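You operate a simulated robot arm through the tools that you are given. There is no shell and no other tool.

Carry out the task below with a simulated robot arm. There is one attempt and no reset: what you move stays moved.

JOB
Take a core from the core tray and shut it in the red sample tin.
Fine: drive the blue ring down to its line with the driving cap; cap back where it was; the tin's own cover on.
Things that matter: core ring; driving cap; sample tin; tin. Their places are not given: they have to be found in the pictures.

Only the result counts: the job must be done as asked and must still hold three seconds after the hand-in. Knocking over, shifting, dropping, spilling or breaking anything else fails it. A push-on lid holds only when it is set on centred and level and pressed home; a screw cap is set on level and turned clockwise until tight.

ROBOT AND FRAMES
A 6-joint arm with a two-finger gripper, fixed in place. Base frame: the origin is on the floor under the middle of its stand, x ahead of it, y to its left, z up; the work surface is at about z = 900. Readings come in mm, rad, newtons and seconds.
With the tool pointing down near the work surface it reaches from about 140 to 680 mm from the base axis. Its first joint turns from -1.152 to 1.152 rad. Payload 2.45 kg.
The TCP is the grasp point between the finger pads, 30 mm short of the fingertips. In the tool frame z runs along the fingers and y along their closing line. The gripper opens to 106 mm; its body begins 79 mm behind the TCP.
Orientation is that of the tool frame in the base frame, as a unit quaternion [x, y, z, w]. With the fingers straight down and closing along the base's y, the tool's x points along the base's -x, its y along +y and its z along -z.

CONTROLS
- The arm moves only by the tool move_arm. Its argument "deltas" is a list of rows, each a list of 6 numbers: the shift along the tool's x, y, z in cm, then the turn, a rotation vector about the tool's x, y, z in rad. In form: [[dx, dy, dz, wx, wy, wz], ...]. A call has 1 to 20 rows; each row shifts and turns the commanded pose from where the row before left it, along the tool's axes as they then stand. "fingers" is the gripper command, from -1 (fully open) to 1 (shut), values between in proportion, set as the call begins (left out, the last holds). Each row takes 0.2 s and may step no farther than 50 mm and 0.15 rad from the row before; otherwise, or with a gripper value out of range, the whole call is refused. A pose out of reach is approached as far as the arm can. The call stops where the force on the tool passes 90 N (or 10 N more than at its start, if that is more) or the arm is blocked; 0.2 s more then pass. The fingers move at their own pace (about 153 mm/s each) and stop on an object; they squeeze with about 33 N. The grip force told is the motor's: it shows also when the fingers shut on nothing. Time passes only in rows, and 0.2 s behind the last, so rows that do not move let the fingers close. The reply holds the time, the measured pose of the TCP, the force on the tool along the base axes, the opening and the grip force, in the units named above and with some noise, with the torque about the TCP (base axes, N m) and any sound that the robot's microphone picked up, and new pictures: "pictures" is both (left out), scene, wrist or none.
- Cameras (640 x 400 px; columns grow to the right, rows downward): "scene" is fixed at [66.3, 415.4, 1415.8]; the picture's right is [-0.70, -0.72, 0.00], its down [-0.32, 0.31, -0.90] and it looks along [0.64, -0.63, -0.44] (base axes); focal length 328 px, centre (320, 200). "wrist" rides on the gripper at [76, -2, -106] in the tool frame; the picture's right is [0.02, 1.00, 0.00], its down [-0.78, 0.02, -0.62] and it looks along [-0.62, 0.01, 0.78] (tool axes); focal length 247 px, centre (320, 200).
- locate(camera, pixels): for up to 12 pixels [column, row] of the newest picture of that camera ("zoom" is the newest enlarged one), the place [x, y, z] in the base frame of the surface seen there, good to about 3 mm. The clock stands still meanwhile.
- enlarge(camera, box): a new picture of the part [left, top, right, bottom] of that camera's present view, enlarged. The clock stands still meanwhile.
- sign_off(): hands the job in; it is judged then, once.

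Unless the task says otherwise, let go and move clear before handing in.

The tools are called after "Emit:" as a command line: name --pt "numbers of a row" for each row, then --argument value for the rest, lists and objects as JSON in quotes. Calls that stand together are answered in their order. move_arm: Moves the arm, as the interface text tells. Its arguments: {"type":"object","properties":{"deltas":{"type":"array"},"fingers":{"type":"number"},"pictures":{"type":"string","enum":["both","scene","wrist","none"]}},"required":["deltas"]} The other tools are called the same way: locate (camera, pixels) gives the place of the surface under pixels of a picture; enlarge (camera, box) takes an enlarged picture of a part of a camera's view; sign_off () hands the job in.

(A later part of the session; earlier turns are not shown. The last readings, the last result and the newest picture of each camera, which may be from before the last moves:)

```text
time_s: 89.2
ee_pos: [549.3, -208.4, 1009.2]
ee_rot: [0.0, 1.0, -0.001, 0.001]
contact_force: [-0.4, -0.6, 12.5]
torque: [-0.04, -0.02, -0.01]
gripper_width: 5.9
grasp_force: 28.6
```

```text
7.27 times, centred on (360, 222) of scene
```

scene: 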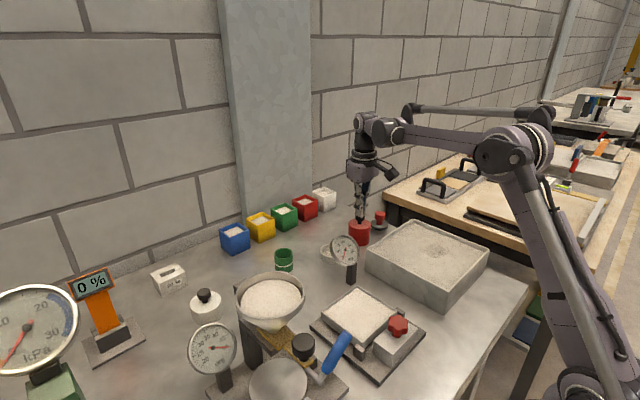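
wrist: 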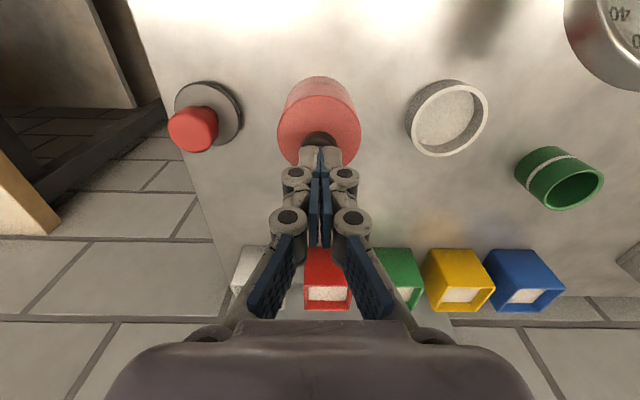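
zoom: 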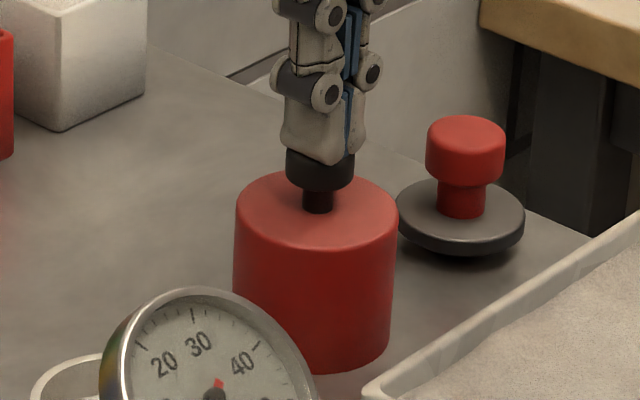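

The force is 12.5 N and the fingers are being slightly wedged apart (5.9 mm). I'll press a bit more and watch.

Emit:
move_arm --pt "0 0 0.05 0 0 0" --pt "0 0 0.05 0 0 0" --pt "0 0 0.05 0 0 0" --pt "0 0 0 0 0 0" --fingers 1 --pictures "both"

Emit:
enlarge --camera "scene" --box '[335, 195, 385, 250]'

Emit:
enlarge --camera "wrist" --box '[260, 70, 380, 200]'

```text
time_s: 90.2
ee_pos: [548.5, -208.0, 1009.3]
ee_rot: [0.0, 1.0, -0.001, 0.001]
contact_force: [1.4, -0.4, 40.2]
torque: [-0.02, -0.1, 0.01]
gripper_width: 5.8
grasp_force: 29.0
```

scene: 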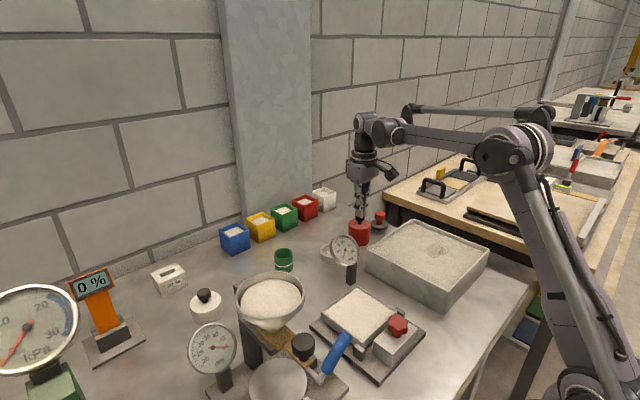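
wrist: 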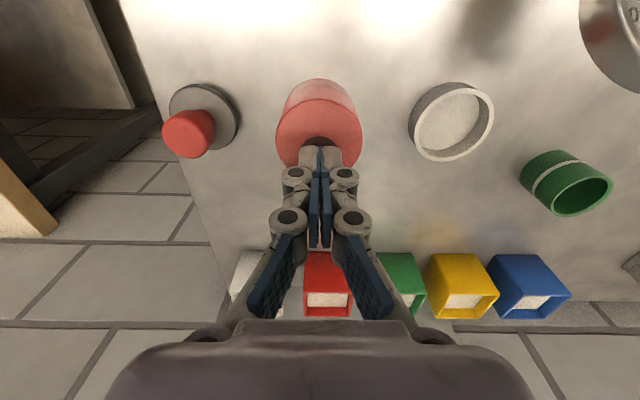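

```text
7.27 times, centred on (360, 222) of scene
```

zoom: 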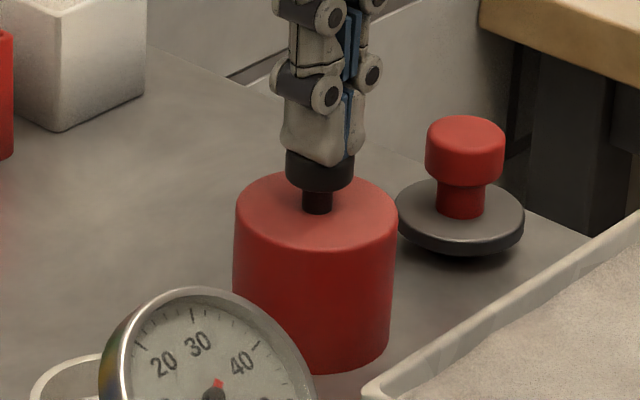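

```text
3.08 times, centred on (320, 135) of wrist
```

zoom: 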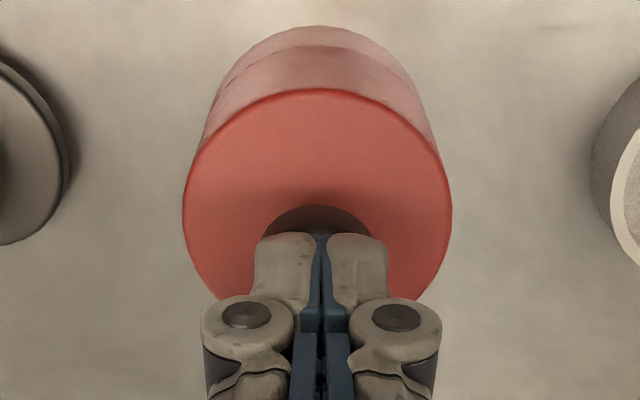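

40 N is now pressing centrally on the knob and the lid is flush. I'll continue to around 70–80 N.

Emit:
move_arm --pt "-0.005 0 0.05 0 0 0" --pt "-0.005 0 0.05 0 0 0" --pt "-0.005 0 0.05 0 0 0" --pt "0 0 0.03 0 0 0" --pt "0 0 0 0 0 0" --pt "0 0 0 0 0 0" --fingers 1 --pictures "scene"

Emit:
enlarge --camera "scene" --box '[335, 195, 385, 250]'

```text
time_s: 91.6
ee_pos: [549.2, -208.0, 1008.4]
ee_rot: [0.0, 1.0, -0.001, 0.0]
contact_force: [0.4, -1.5, 61.2]
torque: [-0.04, 0.01, -0.01]
gripper_width: 6.0
grasp_force: 28.6
```

scene: 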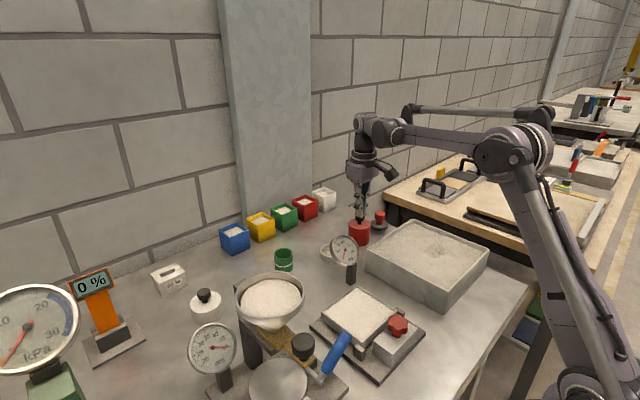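

```text
7.27 times, centred on (360, 222) of scene
```

zoom: 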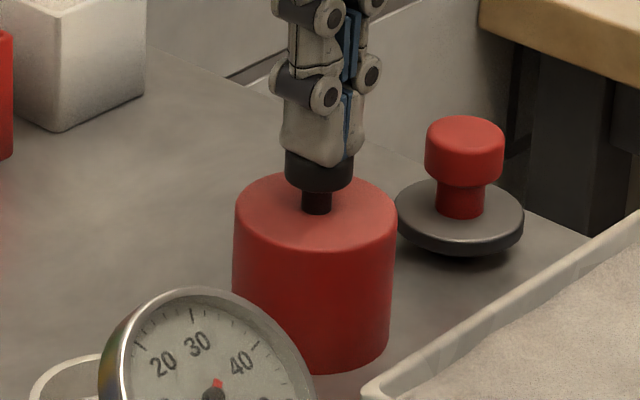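

Emit:
move_arm --pt "0 0 0.05 0 0 0" --pt "0 0 0.05 0 0 0" --pt "0 0 0.02 0 0 0" --pt "0 0 0 0 0 0" --pt "0 0 0 0 0 0" --fingers 1 --pictures "wrist"

Emit:
enlarge --camera "wrist" --box '[275, 70, 365, 130]'

Emit:
enlarge --camera "scene" --box '[340, 225, 380, 250]'

```text
time_s: 92.8
ee_pos: [548.9, -209.1, 1008.9]
ee_rot: [-0.001, 1.0, -0.001, 0.002]
contact_force: [3.6, -3.8, 75.9]
torque: [-0.13, -0.12, -0.01]
gripper_width: 6.0
grasp_force: 28.7
```

wrist: 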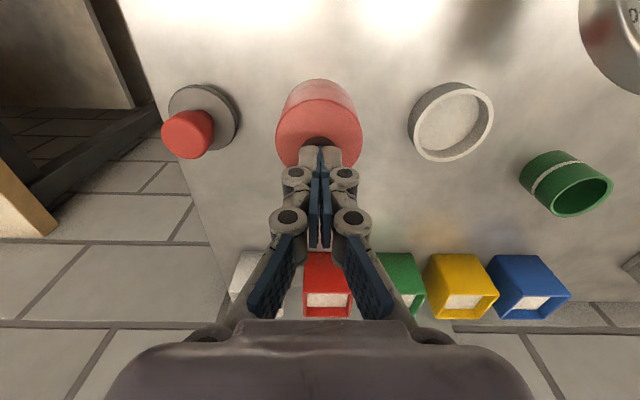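

```text
6.67 times, centred on (320, 100) of wrist
```

zoom: 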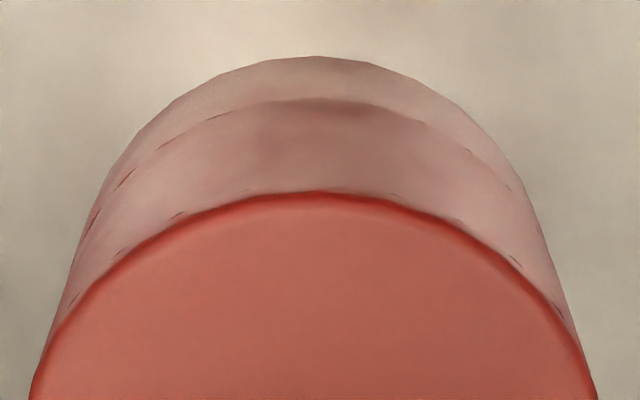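

```text
16.00 times, centred on (360, 238) of scene
```

zoom: 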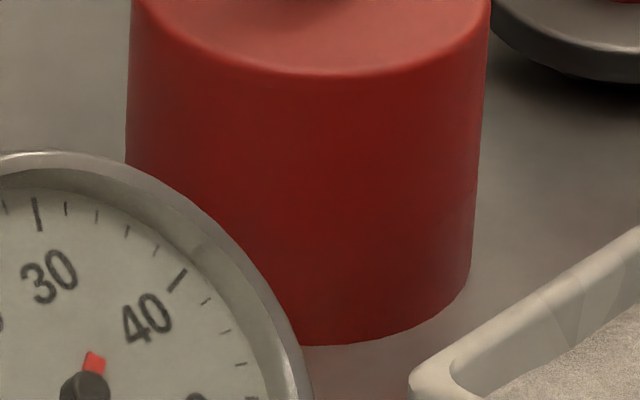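

At 76 N the cover has gone down about 1 mm further and the seam has vanished. I'll unload straight up and inspect.

Emit:
move_arm --pt "0 0 -0.1 0 0 0" --pt "0 0 -0.1 0 0 0" --pt "0 0 -0.1 0 0 0" --pt "0 0 -0.1 0 0 0" --pt "0 0 -0.2 0 0 0" --pt "0 0 -0.5 0 0 0" --pt "0 0 -2.0 0 0 0" --pt "0 0 -1.0 0 0 0" --pt "0 0 0 0 0 0" --fingers 1 --pictures "both"

Emit:
enlarge --camera "scene" --box '[340, 225, 380, 250]'

Emit:
enlarge --camera "wrist" --box '[260, 60, 380, 160]'

```text
time_s: 94.8
ee_pos: [549.1, -208.8, 1045.1]
ee_rot: [0.0, 1.0, 0.0, 0.001]
contact_force: [0.4, 0.8, -0.2]
torque: [0.02, 0.02, 0.02]
gripper_width: 0.0
grasp_force: 28.4
```

scene: 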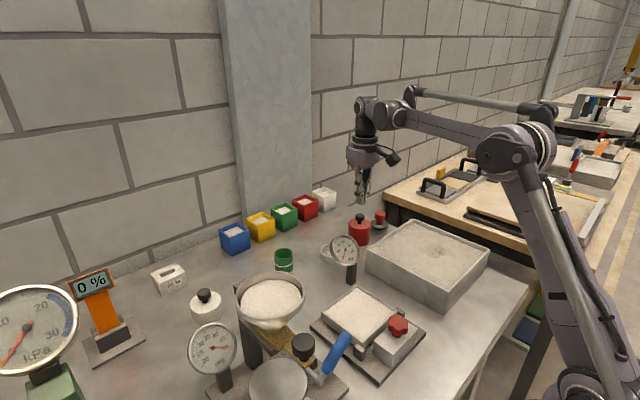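
wrist: 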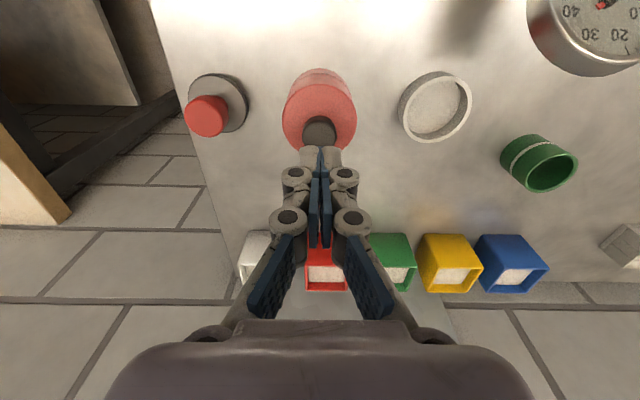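

```text
16.00 times, centred on (360, 238) of scene
```

zoom: 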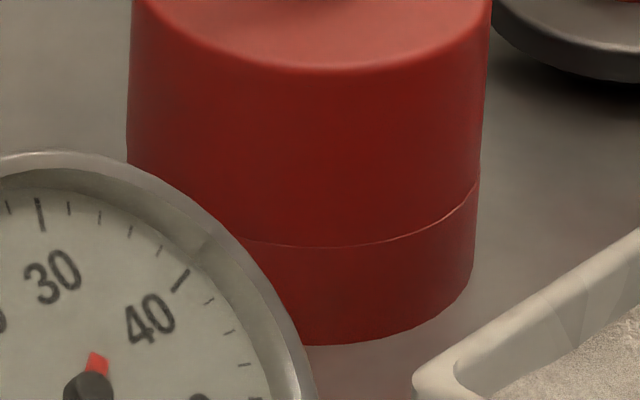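

```text
4.00 times, centred on (320, 110) of wrist
```

zoom: 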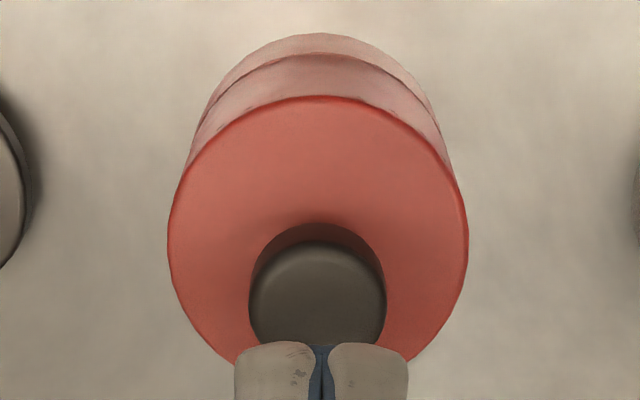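

The cover rests level on the rim. I'll check the seam all round at high zoom to judge the remaining offset.

Emit:
enlarge --camera "wrist" --box '[275, 62, 325, 100]'

Emit:
enlarge --camera "wrist" --box '[315, 62, 365, 100]'

Emit:
enlarge --camera "scene" --box '[352, 232, 376, 248]'

```text
10.53 times, centred on (300, 81) of wrist
```

zoom: 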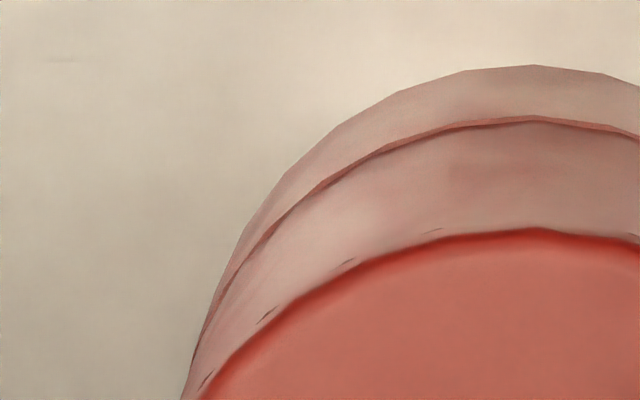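

```text
10.53 times, centred on (340, 81) of wrist
```

zoom: 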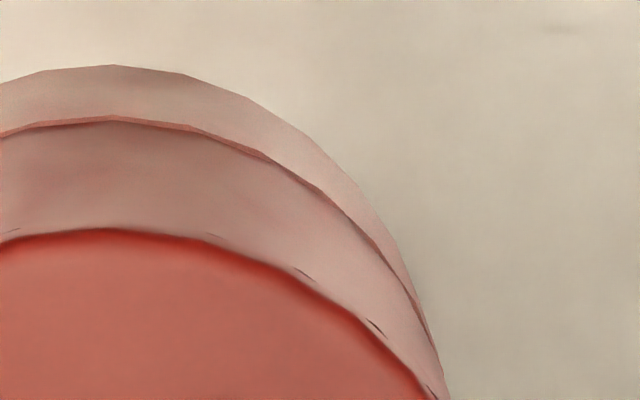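

```text
16.00 times, centred on (364, 240) of scene
```

zoom: 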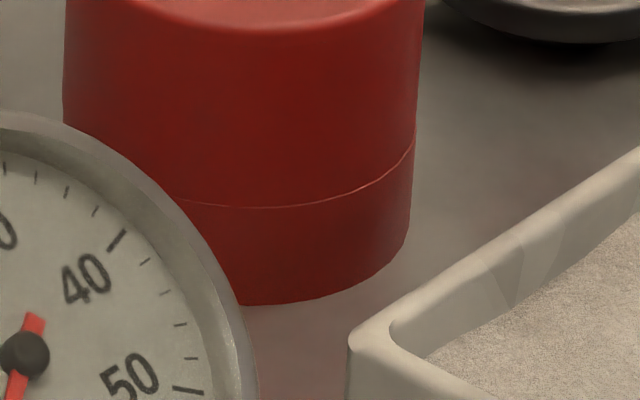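

The cover is centred within about 0.4 mm, level and flush. To see whether it holds, I'll take the knob again, centred, and do a very small lift test.

Emit:
move_arm --pt "0.06 -0.06 0 0 0 0" --pt "0 0 0 0 0 0" --pt "0 0 2.0 0 0 0" --pt "0 0 2.0 0 0 0" --pt "0 0 1.0 0 0 0" --pt "0 0 0.5 0 0 0" --pt "0 0 0 0 0 0" --fingers 0.15 --pictures "wrist"

Emit:
enlarge --camera "wrist" --box '[250, 70, 390, 220]'

```text
time_s: 96.4
ee_pos: [549.0, -209.1, 990.2]
ee_rot: [0.0, 1.0, -0.001, 0.0]
contact_force: [-0.2, -1.0, 0.2]
torque: [-0.01, -0.01, 0.0]
gripper_width: 44.9
grasp_force: 0.0
```

wrist: 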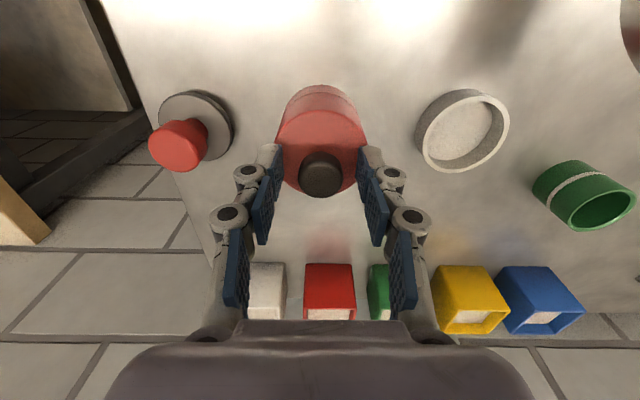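

```text
2.67 times, centred on (320, 145) of wrist
```

zoom: 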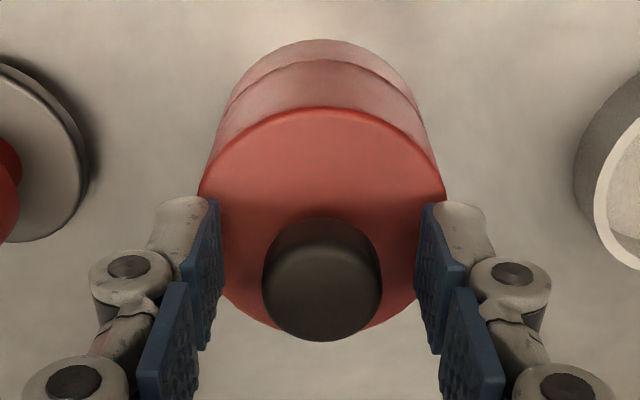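

Emit:
move_arm --pt "0 0.06 0 0 0 0" --pt "0 0 0 0 0 0" --fingers 0.15 --pictures "none"

Emit:
move_arm --pt "0 0 0 0 0 0" --pt "0 0 0 0 0 0" --pt "0 0 0 0 0 0" --fingers 1 --pictures "both"

Emit:
enlarge --camera "wrist" --box '[275, 75, 365, 135]'

Emit:
enlarge --camera "scene" --box '[340, 225, 380, 250]'

```text
time_s: 97.0
ee_pos: [547.8, -209.2, 989.8]
ee_rot: [0.0, 1.0, -0.001, 0.001]
contact_force: [1.0, -0.4, -0.9]
torque: [0.0, 0.01, -0.01]
gripper_width: 45.0
grasp_force: 0.0
```

```text
time_s: 97.8
ee_pos: [548.1, -209.4, 989.5]
ee_rot: [0.0, 1.0, 0.0, 0.001]
contact_force: [0.2, -0.4, 1.9]
torque: [0.0, -0.01, 0.04]
gripper_width: 23.5
grasp_force: 32.6
```

scene: 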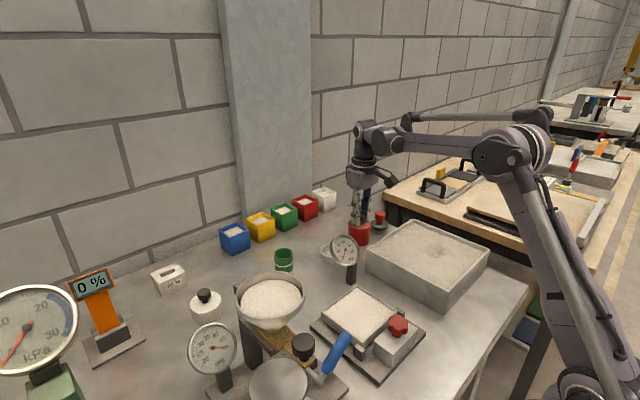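
wrist: 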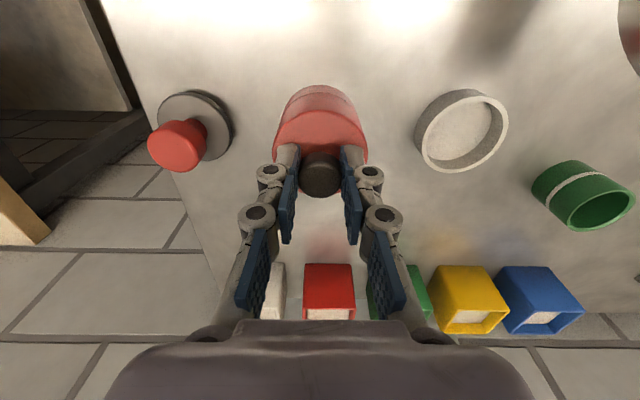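

```text
6.67 times, centred on (320, 105) of wrist
```

zoom: 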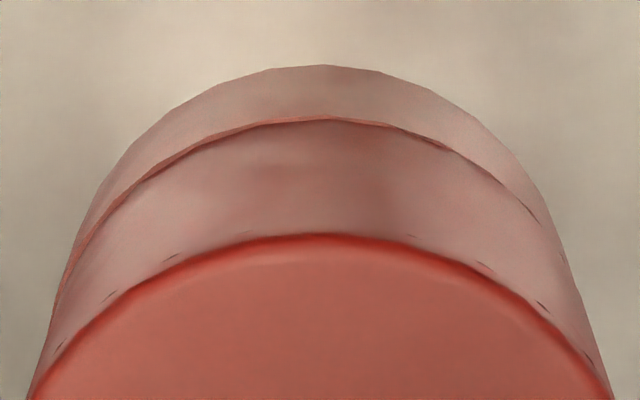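

```text
16.00 times, centred on (360, 238) of scene
```

zoom: 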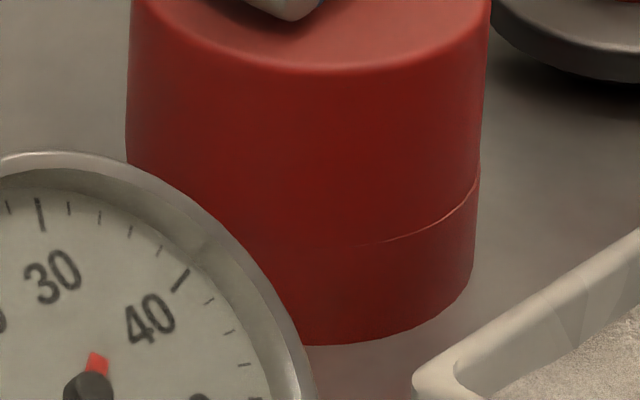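

The grip nudged the cover slightly, so it isn't locked to the tin yet. I'll measure the seated height of the cover plate to see how far it really is from home.

Emit:
locate --camera "wrist" --pixels '[[300, 122], [306, 120], [312, 118], [318, 117], [324, 117], [330, 118], [336, 120], [342, 124], [310, 128], [318, 128], [326, 128], [332, 128]]'

Emit:
locate --camera "wrist" --pixels '[[440, 115], [450, 110], [460, 140], [470, 130], [480, 120], [455, 125], [425, 140], [428, 125], [485, 145], [465, 95], [445, 160], [500, 110]]'

Emit:
locate --camera "scene" --pixels '[[205, 302], [200, 303], [210, 304], [215, 300], [206, 306], [198, 300], [196, 305], [213, 306], [205, 292], [202, 292], [208, 292], [209, 309]]'

```text
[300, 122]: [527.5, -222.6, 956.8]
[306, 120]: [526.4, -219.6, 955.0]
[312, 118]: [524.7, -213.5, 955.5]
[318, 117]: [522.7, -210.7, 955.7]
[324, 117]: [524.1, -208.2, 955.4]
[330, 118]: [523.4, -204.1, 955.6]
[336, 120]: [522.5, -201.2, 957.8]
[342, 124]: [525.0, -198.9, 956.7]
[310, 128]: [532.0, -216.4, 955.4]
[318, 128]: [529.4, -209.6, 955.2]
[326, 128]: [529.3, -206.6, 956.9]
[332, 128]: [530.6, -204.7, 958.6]
```

```text
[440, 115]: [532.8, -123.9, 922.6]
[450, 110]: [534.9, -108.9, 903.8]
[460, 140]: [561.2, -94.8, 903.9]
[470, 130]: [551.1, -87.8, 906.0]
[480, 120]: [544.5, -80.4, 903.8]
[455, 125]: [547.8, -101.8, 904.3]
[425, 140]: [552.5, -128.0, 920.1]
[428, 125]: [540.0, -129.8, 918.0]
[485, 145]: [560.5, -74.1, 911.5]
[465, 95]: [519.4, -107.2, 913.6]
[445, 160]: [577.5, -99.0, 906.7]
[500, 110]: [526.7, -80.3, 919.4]
```

```text
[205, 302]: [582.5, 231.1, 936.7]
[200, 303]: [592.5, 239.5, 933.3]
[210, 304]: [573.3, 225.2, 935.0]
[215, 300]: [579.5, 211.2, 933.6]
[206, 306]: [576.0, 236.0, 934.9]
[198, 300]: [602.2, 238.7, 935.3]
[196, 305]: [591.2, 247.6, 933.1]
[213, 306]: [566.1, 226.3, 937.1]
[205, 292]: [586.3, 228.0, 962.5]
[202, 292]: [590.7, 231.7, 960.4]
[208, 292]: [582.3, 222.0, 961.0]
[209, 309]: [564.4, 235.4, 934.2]
```

The plate sits at z≈956.2 on the tin, which is fully down on the rim. Now the actual lift test after the central press: raise about 2 mm.

Emit:
move_arm --pt "0 0 -0.1 0 0 0" --pt "0 0 -0.1 0 0 0" --pt "0 0 0 0 0 0" --fingers 1 --pictures "both"

Emit:
enlarge --camera "scene" --box '[340, 225, 380, 250]'

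Emit:
enlarge --camera "wrist" --box '[275, 75, 365, 135]'

```text
time_s: 98.6
ee_pos: [548.6, -209.0, 992.3]
ee_rot: [-0.001, 1.0, -0.001, 0.001]
contact_force: [-0.6, -0.6, 0.1]
torque: [0.01, -0.01, -0.04]
gripper_width: 23.4
grasp_force: 33.2
```

scene: 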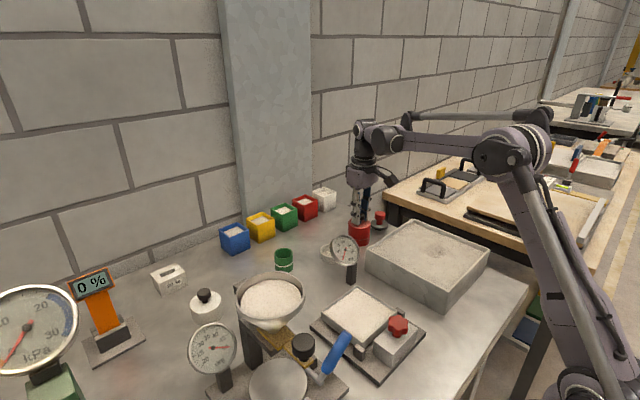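
wrist: 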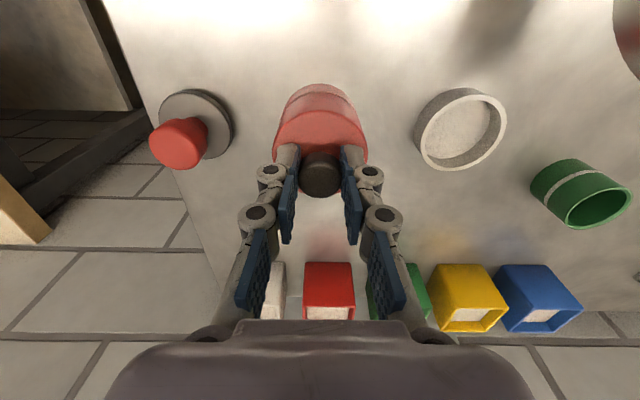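

```text
16.00 times, centred on (360, 238) of scene
```

zoom: 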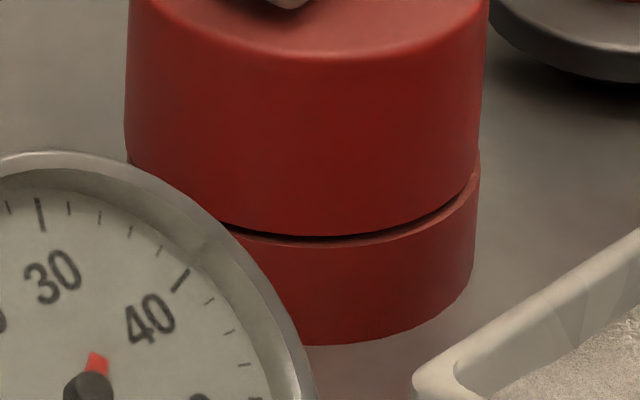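

```text
6.67 times, centred on (320, 105) of wrist
```

zoom: 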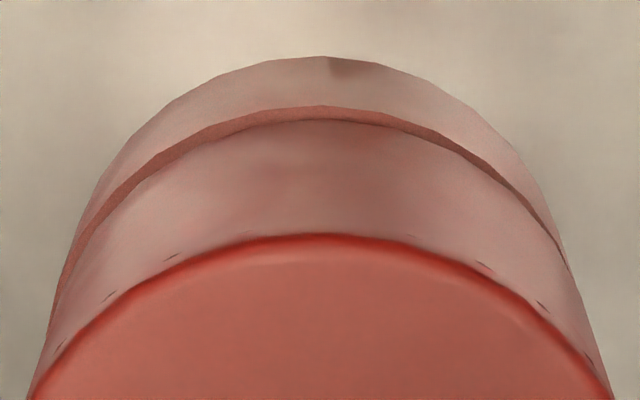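

It still lifts freely. Before trying again I want to check whether the ring's top could be touching the cover's inside. I'll raise the cover and measure the ring-top and tin-rim heights.

Emit:
move_arm --pt "0 0 -1.0 0 0 0" --pt "0 0 -2.0 0 0 0" --pt "0 0 -3.0 0 0 0" --pt "0 0 -2.0 0 0 0" --pt "0 0 0 0 0 0" --fingers 1 --pictures "both"

Emit:
enlarge --camera "scene" --box '[340, 215, 380, 250]'

```text
time_s: 99.8
ee_pos: [548.5, -207.9, 1071.9]
ee_rot: [0.0, 1.0, 0.0, 0.0]
contact_force: [0.6, -0.8, 0.0]
torque: [-0.02, 0.0, 0.01]
gripper_width: 23.6
grasp_force: 33.1
```

scene: 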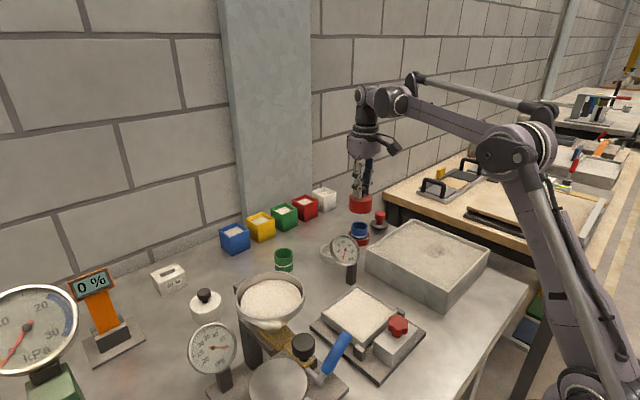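
wrist: 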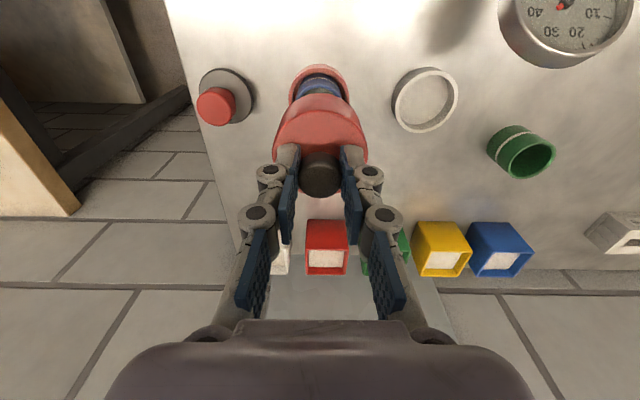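

```text
11.43 times, centred on (360, 232) of scene
```

zoom: 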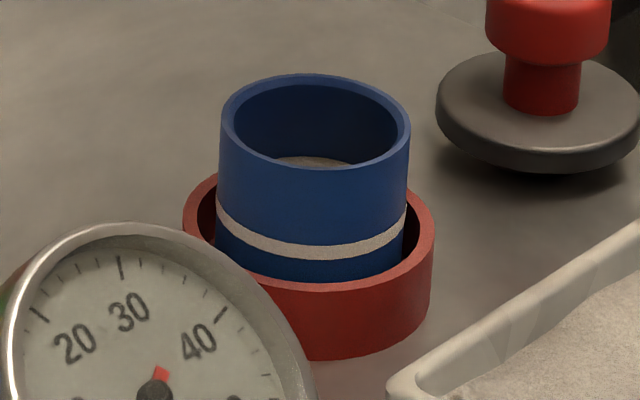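

Emit:
locate --camera "zoom" --pixels '[[300, 165], [330, 166], [250, 144], [226, 115], [240, 92], [280, 79], [330, 78], [370, 86], [400, 106], [405, 130], [380, 155], [310, 161]]'

Emit:
locate --camera "zoom" --pixels '[[189, 210], [191, 200], [200, 188], [428, 225], [425, 240], [418, 250], [408, 262], [395, 270], [370, 280], [340, 286], [310, 287], [290, 285]]'

Emit:
locate --camera "zoom" --pixels '[[315, 220], [300, 200], [330, 240], [250, 190], [380, 190], [350, 270], [320, 320], [360, 320], [400, 300], [330, 345], [500, 250], [100, 100]]'

```text
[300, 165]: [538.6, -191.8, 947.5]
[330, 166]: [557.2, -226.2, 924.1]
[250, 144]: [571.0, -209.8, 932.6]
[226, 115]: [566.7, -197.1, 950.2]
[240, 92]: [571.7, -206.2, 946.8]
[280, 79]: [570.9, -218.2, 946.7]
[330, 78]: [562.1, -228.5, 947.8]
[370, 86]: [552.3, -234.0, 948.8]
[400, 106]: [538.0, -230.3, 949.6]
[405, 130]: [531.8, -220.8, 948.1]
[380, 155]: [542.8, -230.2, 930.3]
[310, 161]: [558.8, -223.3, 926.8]
```

```text
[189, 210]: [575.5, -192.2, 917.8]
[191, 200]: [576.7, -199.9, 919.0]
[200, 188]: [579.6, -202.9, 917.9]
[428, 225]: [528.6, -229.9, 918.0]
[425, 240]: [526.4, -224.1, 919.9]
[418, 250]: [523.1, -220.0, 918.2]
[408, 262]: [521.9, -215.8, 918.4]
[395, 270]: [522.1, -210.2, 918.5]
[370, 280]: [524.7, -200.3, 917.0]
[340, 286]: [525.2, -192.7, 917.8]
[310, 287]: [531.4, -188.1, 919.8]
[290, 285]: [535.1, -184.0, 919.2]
```

```text
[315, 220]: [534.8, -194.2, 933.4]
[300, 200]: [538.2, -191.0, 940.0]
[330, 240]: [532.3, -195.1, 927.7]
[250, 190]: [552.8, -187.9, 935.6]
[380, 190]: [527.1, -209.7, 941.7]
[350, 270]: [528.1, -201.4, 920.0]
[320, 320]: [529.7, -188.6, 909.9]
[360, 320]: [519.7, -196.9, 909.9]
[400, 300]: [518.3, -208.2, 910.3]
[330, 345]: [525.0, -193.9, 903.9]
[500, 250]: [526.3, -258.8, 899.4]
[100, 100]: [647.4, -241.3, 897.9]
```

Averaging gives the tin rim at about 20 mm and the ring top at about 49.5 mm above the table. I'll measure the hanging cover's visible skirt height, to see whether it has a hidden collar underneath that must go inside the tin.

Emit:
enlarge --camera "scene" --box '[340, 185, 385, 220]'

```text
11.43 times, centred on (362, 202) of scene
```

zoom: 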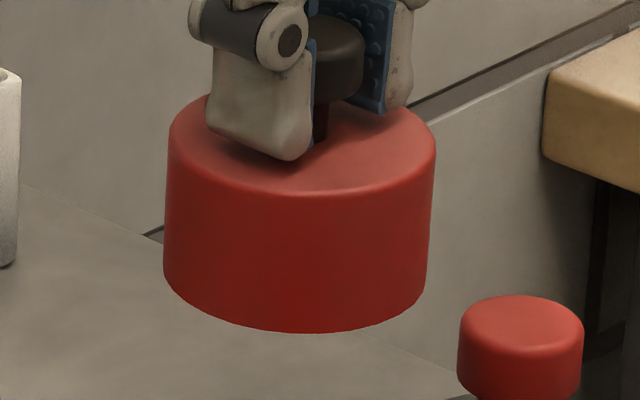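

Emit:
locate --camera "zoom" --pixels '[[300, 325], [290, 328], [310, 329], [280, 325], [320, 328], [330, 326], [295, 322], [305, 331], [285, 320], [315, 322], [270, 321], [340, 324]]'

Emit:
locate --camera "zoom" --pixels '[[300, 175], [260, 165], [330, 175], [350, 165], [380, 150], [200, 150], [220, 165], [400, 140], [240, 172], [290, 185], [360, 178], [180, 135]]'

```text
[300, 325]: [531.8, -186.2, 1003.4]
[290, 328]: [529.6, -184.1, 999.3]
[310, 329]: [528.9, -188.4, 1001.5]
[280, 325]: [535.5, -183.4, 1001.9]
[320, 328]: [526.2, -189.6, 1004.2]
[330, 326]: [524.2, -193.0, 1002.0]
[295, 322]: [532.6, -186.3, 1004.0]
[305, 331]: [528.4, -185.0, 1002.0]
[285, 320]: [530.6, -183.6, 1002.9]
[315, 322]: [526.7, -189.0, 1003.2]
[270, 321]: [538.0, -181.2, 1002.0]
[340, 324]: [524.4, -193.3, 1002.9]
```

```text
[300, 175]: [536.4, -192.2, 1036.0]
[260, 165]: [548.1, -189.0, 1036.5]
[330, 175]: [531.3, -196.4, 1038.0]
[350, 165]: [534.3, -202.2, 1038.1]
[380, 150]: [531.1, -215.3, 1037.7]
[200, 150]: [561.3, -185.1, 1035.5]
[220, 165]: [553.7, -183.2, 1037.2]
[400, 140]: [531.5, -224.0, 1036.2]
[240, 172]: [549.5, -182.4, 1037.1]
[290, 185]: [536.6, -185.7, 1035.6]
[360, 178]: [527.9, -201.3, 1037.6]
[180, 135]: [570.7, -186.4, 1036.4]
```

The skirt is the full 36 mm tall with no protruding collar. I'll take the cover to open space and tilt it to see its underside, so that I press it home the right way.

Emit:
move_arm --pt "0 0 -3.0 0 0 0" --pt "2.6 2.4 -2.0 0 0 0" --pt "2.6 2.4 -2.0 0 0 0" --pt "2.6 2.4 -2.0 0 0 0" --pt "2.6 2.4 -2.0 0 0 0" --pt "2.6 2.4 -2.0 0 0 0" --pt "0 0 0 0 0 0" --fingers 1 --pictures "scene"

```text
time_s: 101.4
ee_pos: [418.6, -88.7, 1201.5]
ee_rot: [0.001, 1.0, -0.001, 0.001]
contact_force: [0.7, 0.4, 0.1]
torque: [0.0, 0.02, 0.0]
gripper_width: 23.7
grasp_force: 32.7
```

scene: 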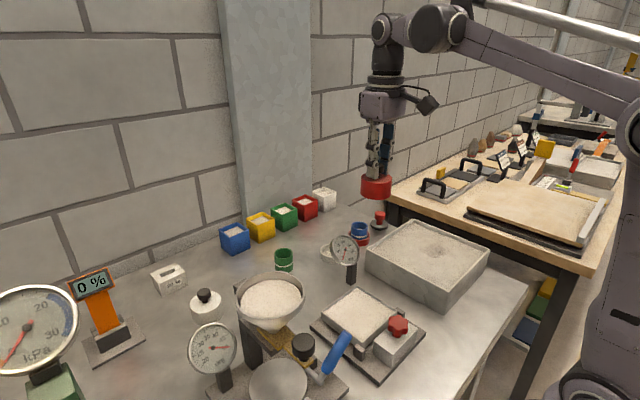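

Emit:
move_arm --pt "0 0 0 -0.11 0.085 0" --pt "0 0 0 -0.11 0.085 0" --pt "0 0 0 -0.11 0.085 0" --pt "0 0 0 -0.11 0.085 0" --pt "0 0 0 0 0 0" --fingers 1 --pictures "scene"

Emit:
enlarge --camera "scene" --box '[340, 150, 410, 210]'

```text
time_s: 102.6
ee_pos: [419.6, -84.3, 1201.2]
ee_rot: [0.001, 0.964, 0.213, -0.158]
contact_force: [-0.2, -0.2, -0.7]
torque: [-0.04, -0.02, 0.0]
gripper_width: 23.5
grasp_force: 33.0
out of reach, approached as far as the arm can: row 4
```

scene: 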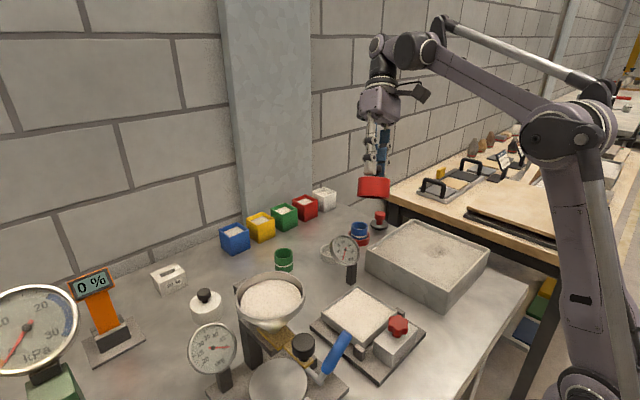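

```text
6.67 times, centred on (375, 180) of scene
```

zoom: 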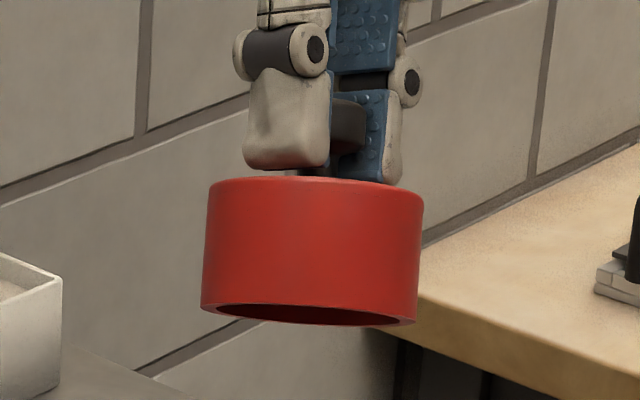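

The arm reached its limit at about 31° of tilt. I'll raise the cover instead, for a flatter viewing angle.

Emit:
move_arm --pt "1.22 1.64 -3.44 0 0 0" --pt "1.22 1.64 -3.44 0 0 0" --pt "0 0 0 0 0 0" --fingers 1 --pictures "scene"

Emit:
enlarge --camera "scene" --box '[340, 110, 410, 170]'

```text
time_s: 103.2
ee_pos: [438.3, -77.6, 1260.2]
ee_rot: [-0.005, 0.968, 0.211, -0.139]
contact_force: [6.0, -0.5, -9.5]
torque: [0.29, 0.14, 0.16]
gripper_width: 23.3
grasp_force: 32.9
out of reach, approached as far as the arm can: row 1, 2
stopped in row 2: the force on the tool passed its limit at 165 N (the readings are from after the stop); the commanded pose is now the measured one
```

scene: 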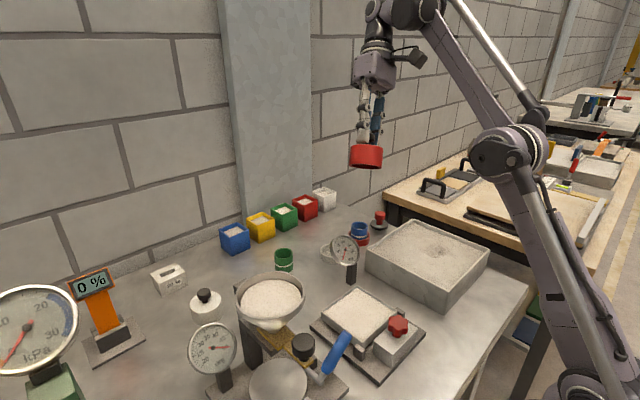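

```text
6.67 times, centred on (375, 140) of scene
```

zoom: 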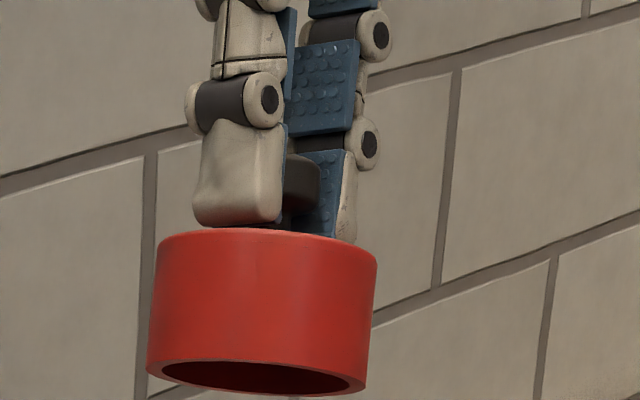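

The underside is a plain hollow cap with a thin wall, so it just has to sit true on the rim and be pressed. The arm hit its limit there, so I'll rotate carefully back to upright.

Emit:
move_arm --pt "0 0 0 0.053 -0.035 0.001" --pt "0 0 0 0.053 -0.035 0.001" --pt "0 0 0 0.053 -0.035 0.001" --pt "0 0 0 0.053 -0.035 0.001" --pt "0 0 0 0.053 -0.035 0.001" --pt "0 0 0 0.053 -0.035 0.001" --pt "0 0 0 0.053 -0.035 0.001" --pt "0 0 0 0.053 -0.035 0.001" --pt "0 0 0 0 0 0" --fingers 1 --pictures "both"

Emit:
enlarge --camera "wrist" --box '[240, 80, 400, 230]'

```text
time_s: 105.2
ee_pos: [437.5, -77.0, 1260.9]
ee_rot: [0.0, 1.0, -0.001, -0.003]
contact_force: [-1.0, -0.1, -0.8]
torque: [-0.02, 0.02, -0.01]
gripper_width: 23.3
grasp_force: 33.0
```

scene: 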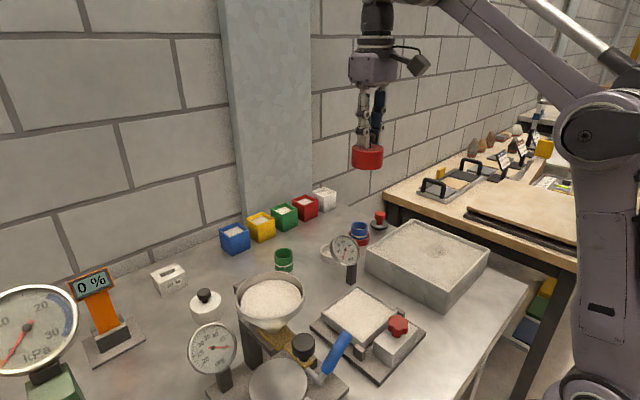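
wrist: 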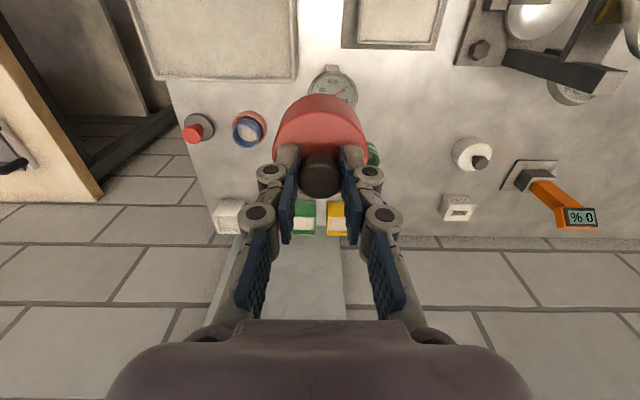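

```text
2.67 times, centred on (320, 155) of wrist
```

zoom: 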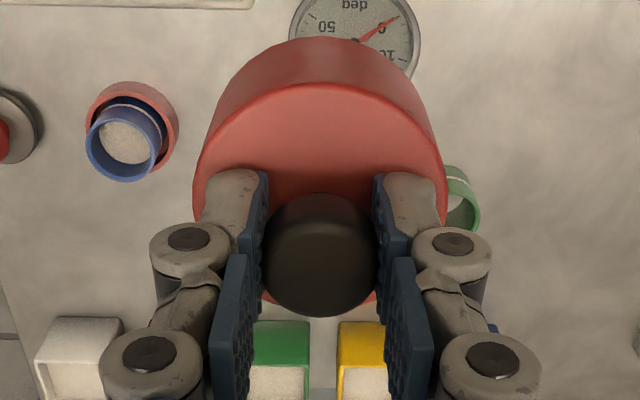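

The cover is upright again. I'll trim the small residual tilt, return above the tin, and set it down again.

Emit:
move_arm --pt "-1.845 -2.195 2.677 0 -0.007 0" --pt "-1.845 -2.195 2.677 0 0 0" --pt "-1.845 -2.195 2.677 0 0 0" --pt "-1.845 -2.195 2.677 0 0 0" --pt "-1.845 -2.195 2.677 0 0 0" --pt "-1.845 -2.195 2.677 0 0 0" --pt "0 0 0 0 0 0" --pt "0 0 0 0 0 0" --fingers 1 --pictures "both"

Emit:
enlarge --camera "wrist" --box '[240, 50, 400, 200]'

Emit:
enlarge --camera "scene" --box '[330, 160, 390, 210]'

```text
time_s: 107.0
ee_pos: [548.8, -207.3, 1100.7]
ee_rot: [0.0, 1.0, 0.001, 0.002]
contact_force: [0.0, -0.5, -0.5]
torque: [0.01, 0.01, 0.02]
gripper_width: 23.6
grasp_force: 32.6
```

scene: 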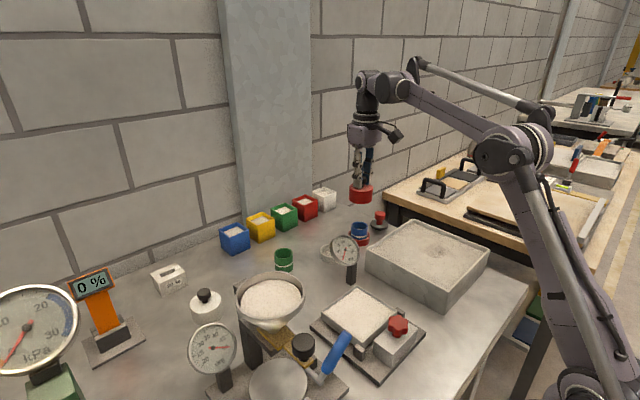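
wrist: 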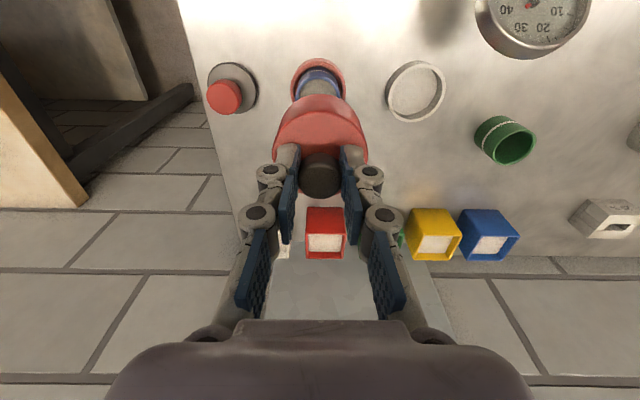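

```text
2.67 times, centred on (320, 125) of wrist
```

zoom: 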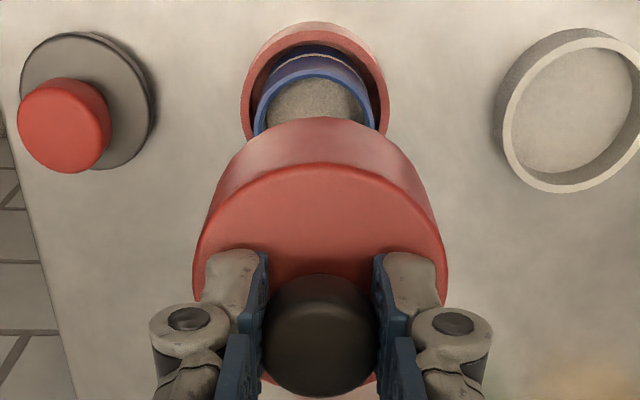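

```text
8.00 times, centred on (360, 185) of scene
```

zoom: 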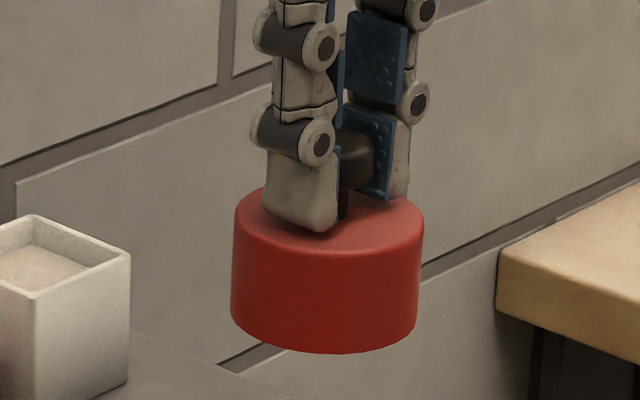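

The tin now appears about 2 mm toward -y and about 1 mm forward of the cover. I'll correct that and lower to the measuring height.

Emit:
move_arm --pt "-0.08 -0.2 0 0 0 0" --pt "0 0 2.0 0 0 0" --pt "0 0 2.2 0 0 0" --pt "0 0 1.5 0 0 0" --pt "0 0 0 0 0 0" --pt "0 0 0 0 0 0" --fingers 1 --pictures "both"

Emit:
enlarge --camera "wrist" --box '[262, 65, 322, 125]'

Emit:
enlarge --camera "wrist" --box '[318, 65, 378, 125]'

```text
time_s: 108.4
ee_pos: [548.8, -211.4, 1043.0]
ee_rot: [0.0, 1.0, 0.002, 0.002]
contact_force: [0.6, -0.1, -0.2]
torque: [-0.01, -0.03, 0.02]
gripper_width: 23.5
grasp_force: 33.4
```

scene: 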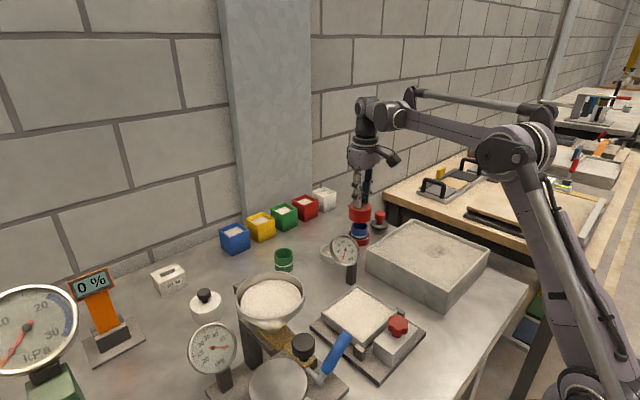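
wrist: 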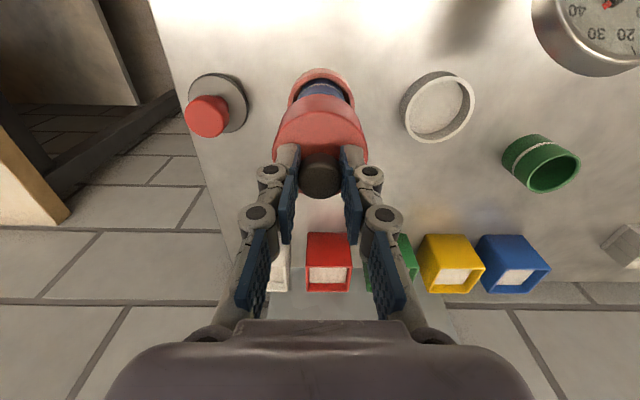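

```text
6.67 times, centred on (292, 95) of wrist
```

zoom: 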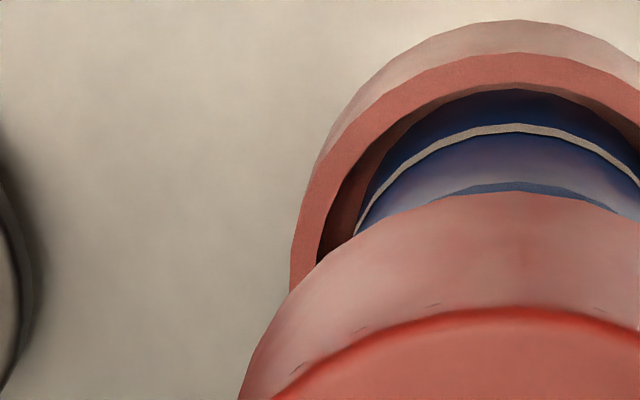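

```text
6.67 times, centred on (348, 95) of wrist
```

zoom: 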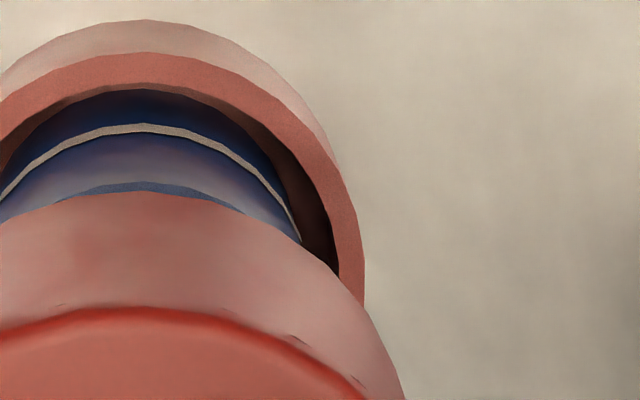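

The tin is about 1.1 mm toward +y of the cover and the cover is about 0.6 mm too far forward. I'll correct both and lower onto the rim.

Emit:
move_arm --pt "0.06 0.11 0 0 0 0" --pt "0 0 1.5 0 0 0" --pt "0 0 2.0 0 0 0" --pt "0 0 1.2 0 0 0" --pt "0 0 0.6 0 0 0" --pt "0 0 0.1 0 0 0" --pt "0 0 0 0 0 0" --fingers 1 --pictures "both"

Emit:
enlarge --camera "wrist" --box '[275, 75, 365, 135]'

Emit:
enlarge --camera "scene" --box '[340, 225, 380, 250]'

```text
time_s: 110.0
ee_pos: [549.5, -209.6, 989.3]
ee_rot: [0.0, 1.0, 0.001, 0.002]
contact_force: [1.4, 0.4, 5.0]
torque: [-0.07, -0.01, 0.03]
gripper_width: 23.4
grasp_force: 33.2
```

scene: 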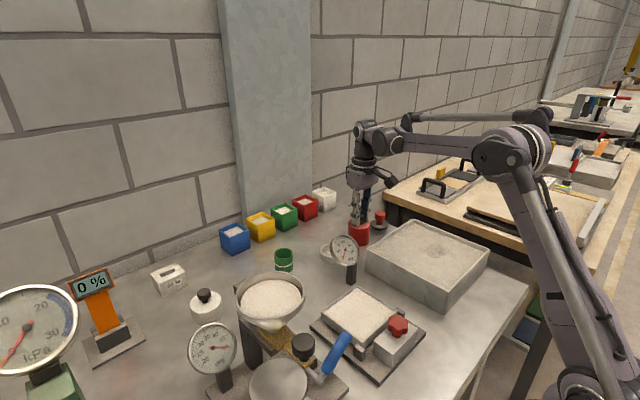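
wrist: 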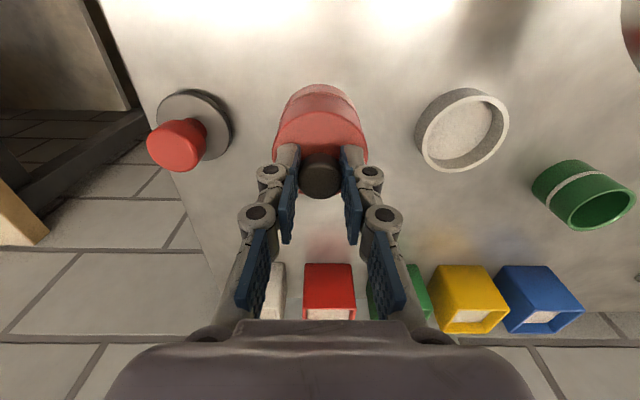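

```text
6.67 times, centred on (320, 105) of wrist
```

zoom: 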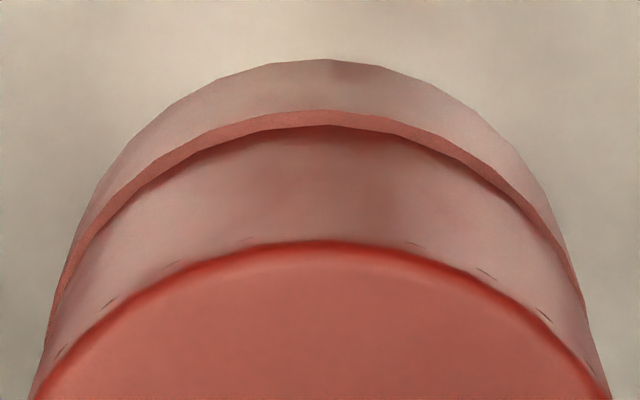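

```text
16.00 times, centred on (360, 238) of scene
```

zoom: 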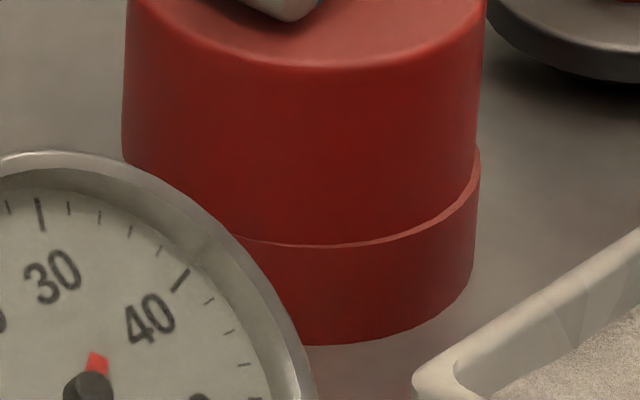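

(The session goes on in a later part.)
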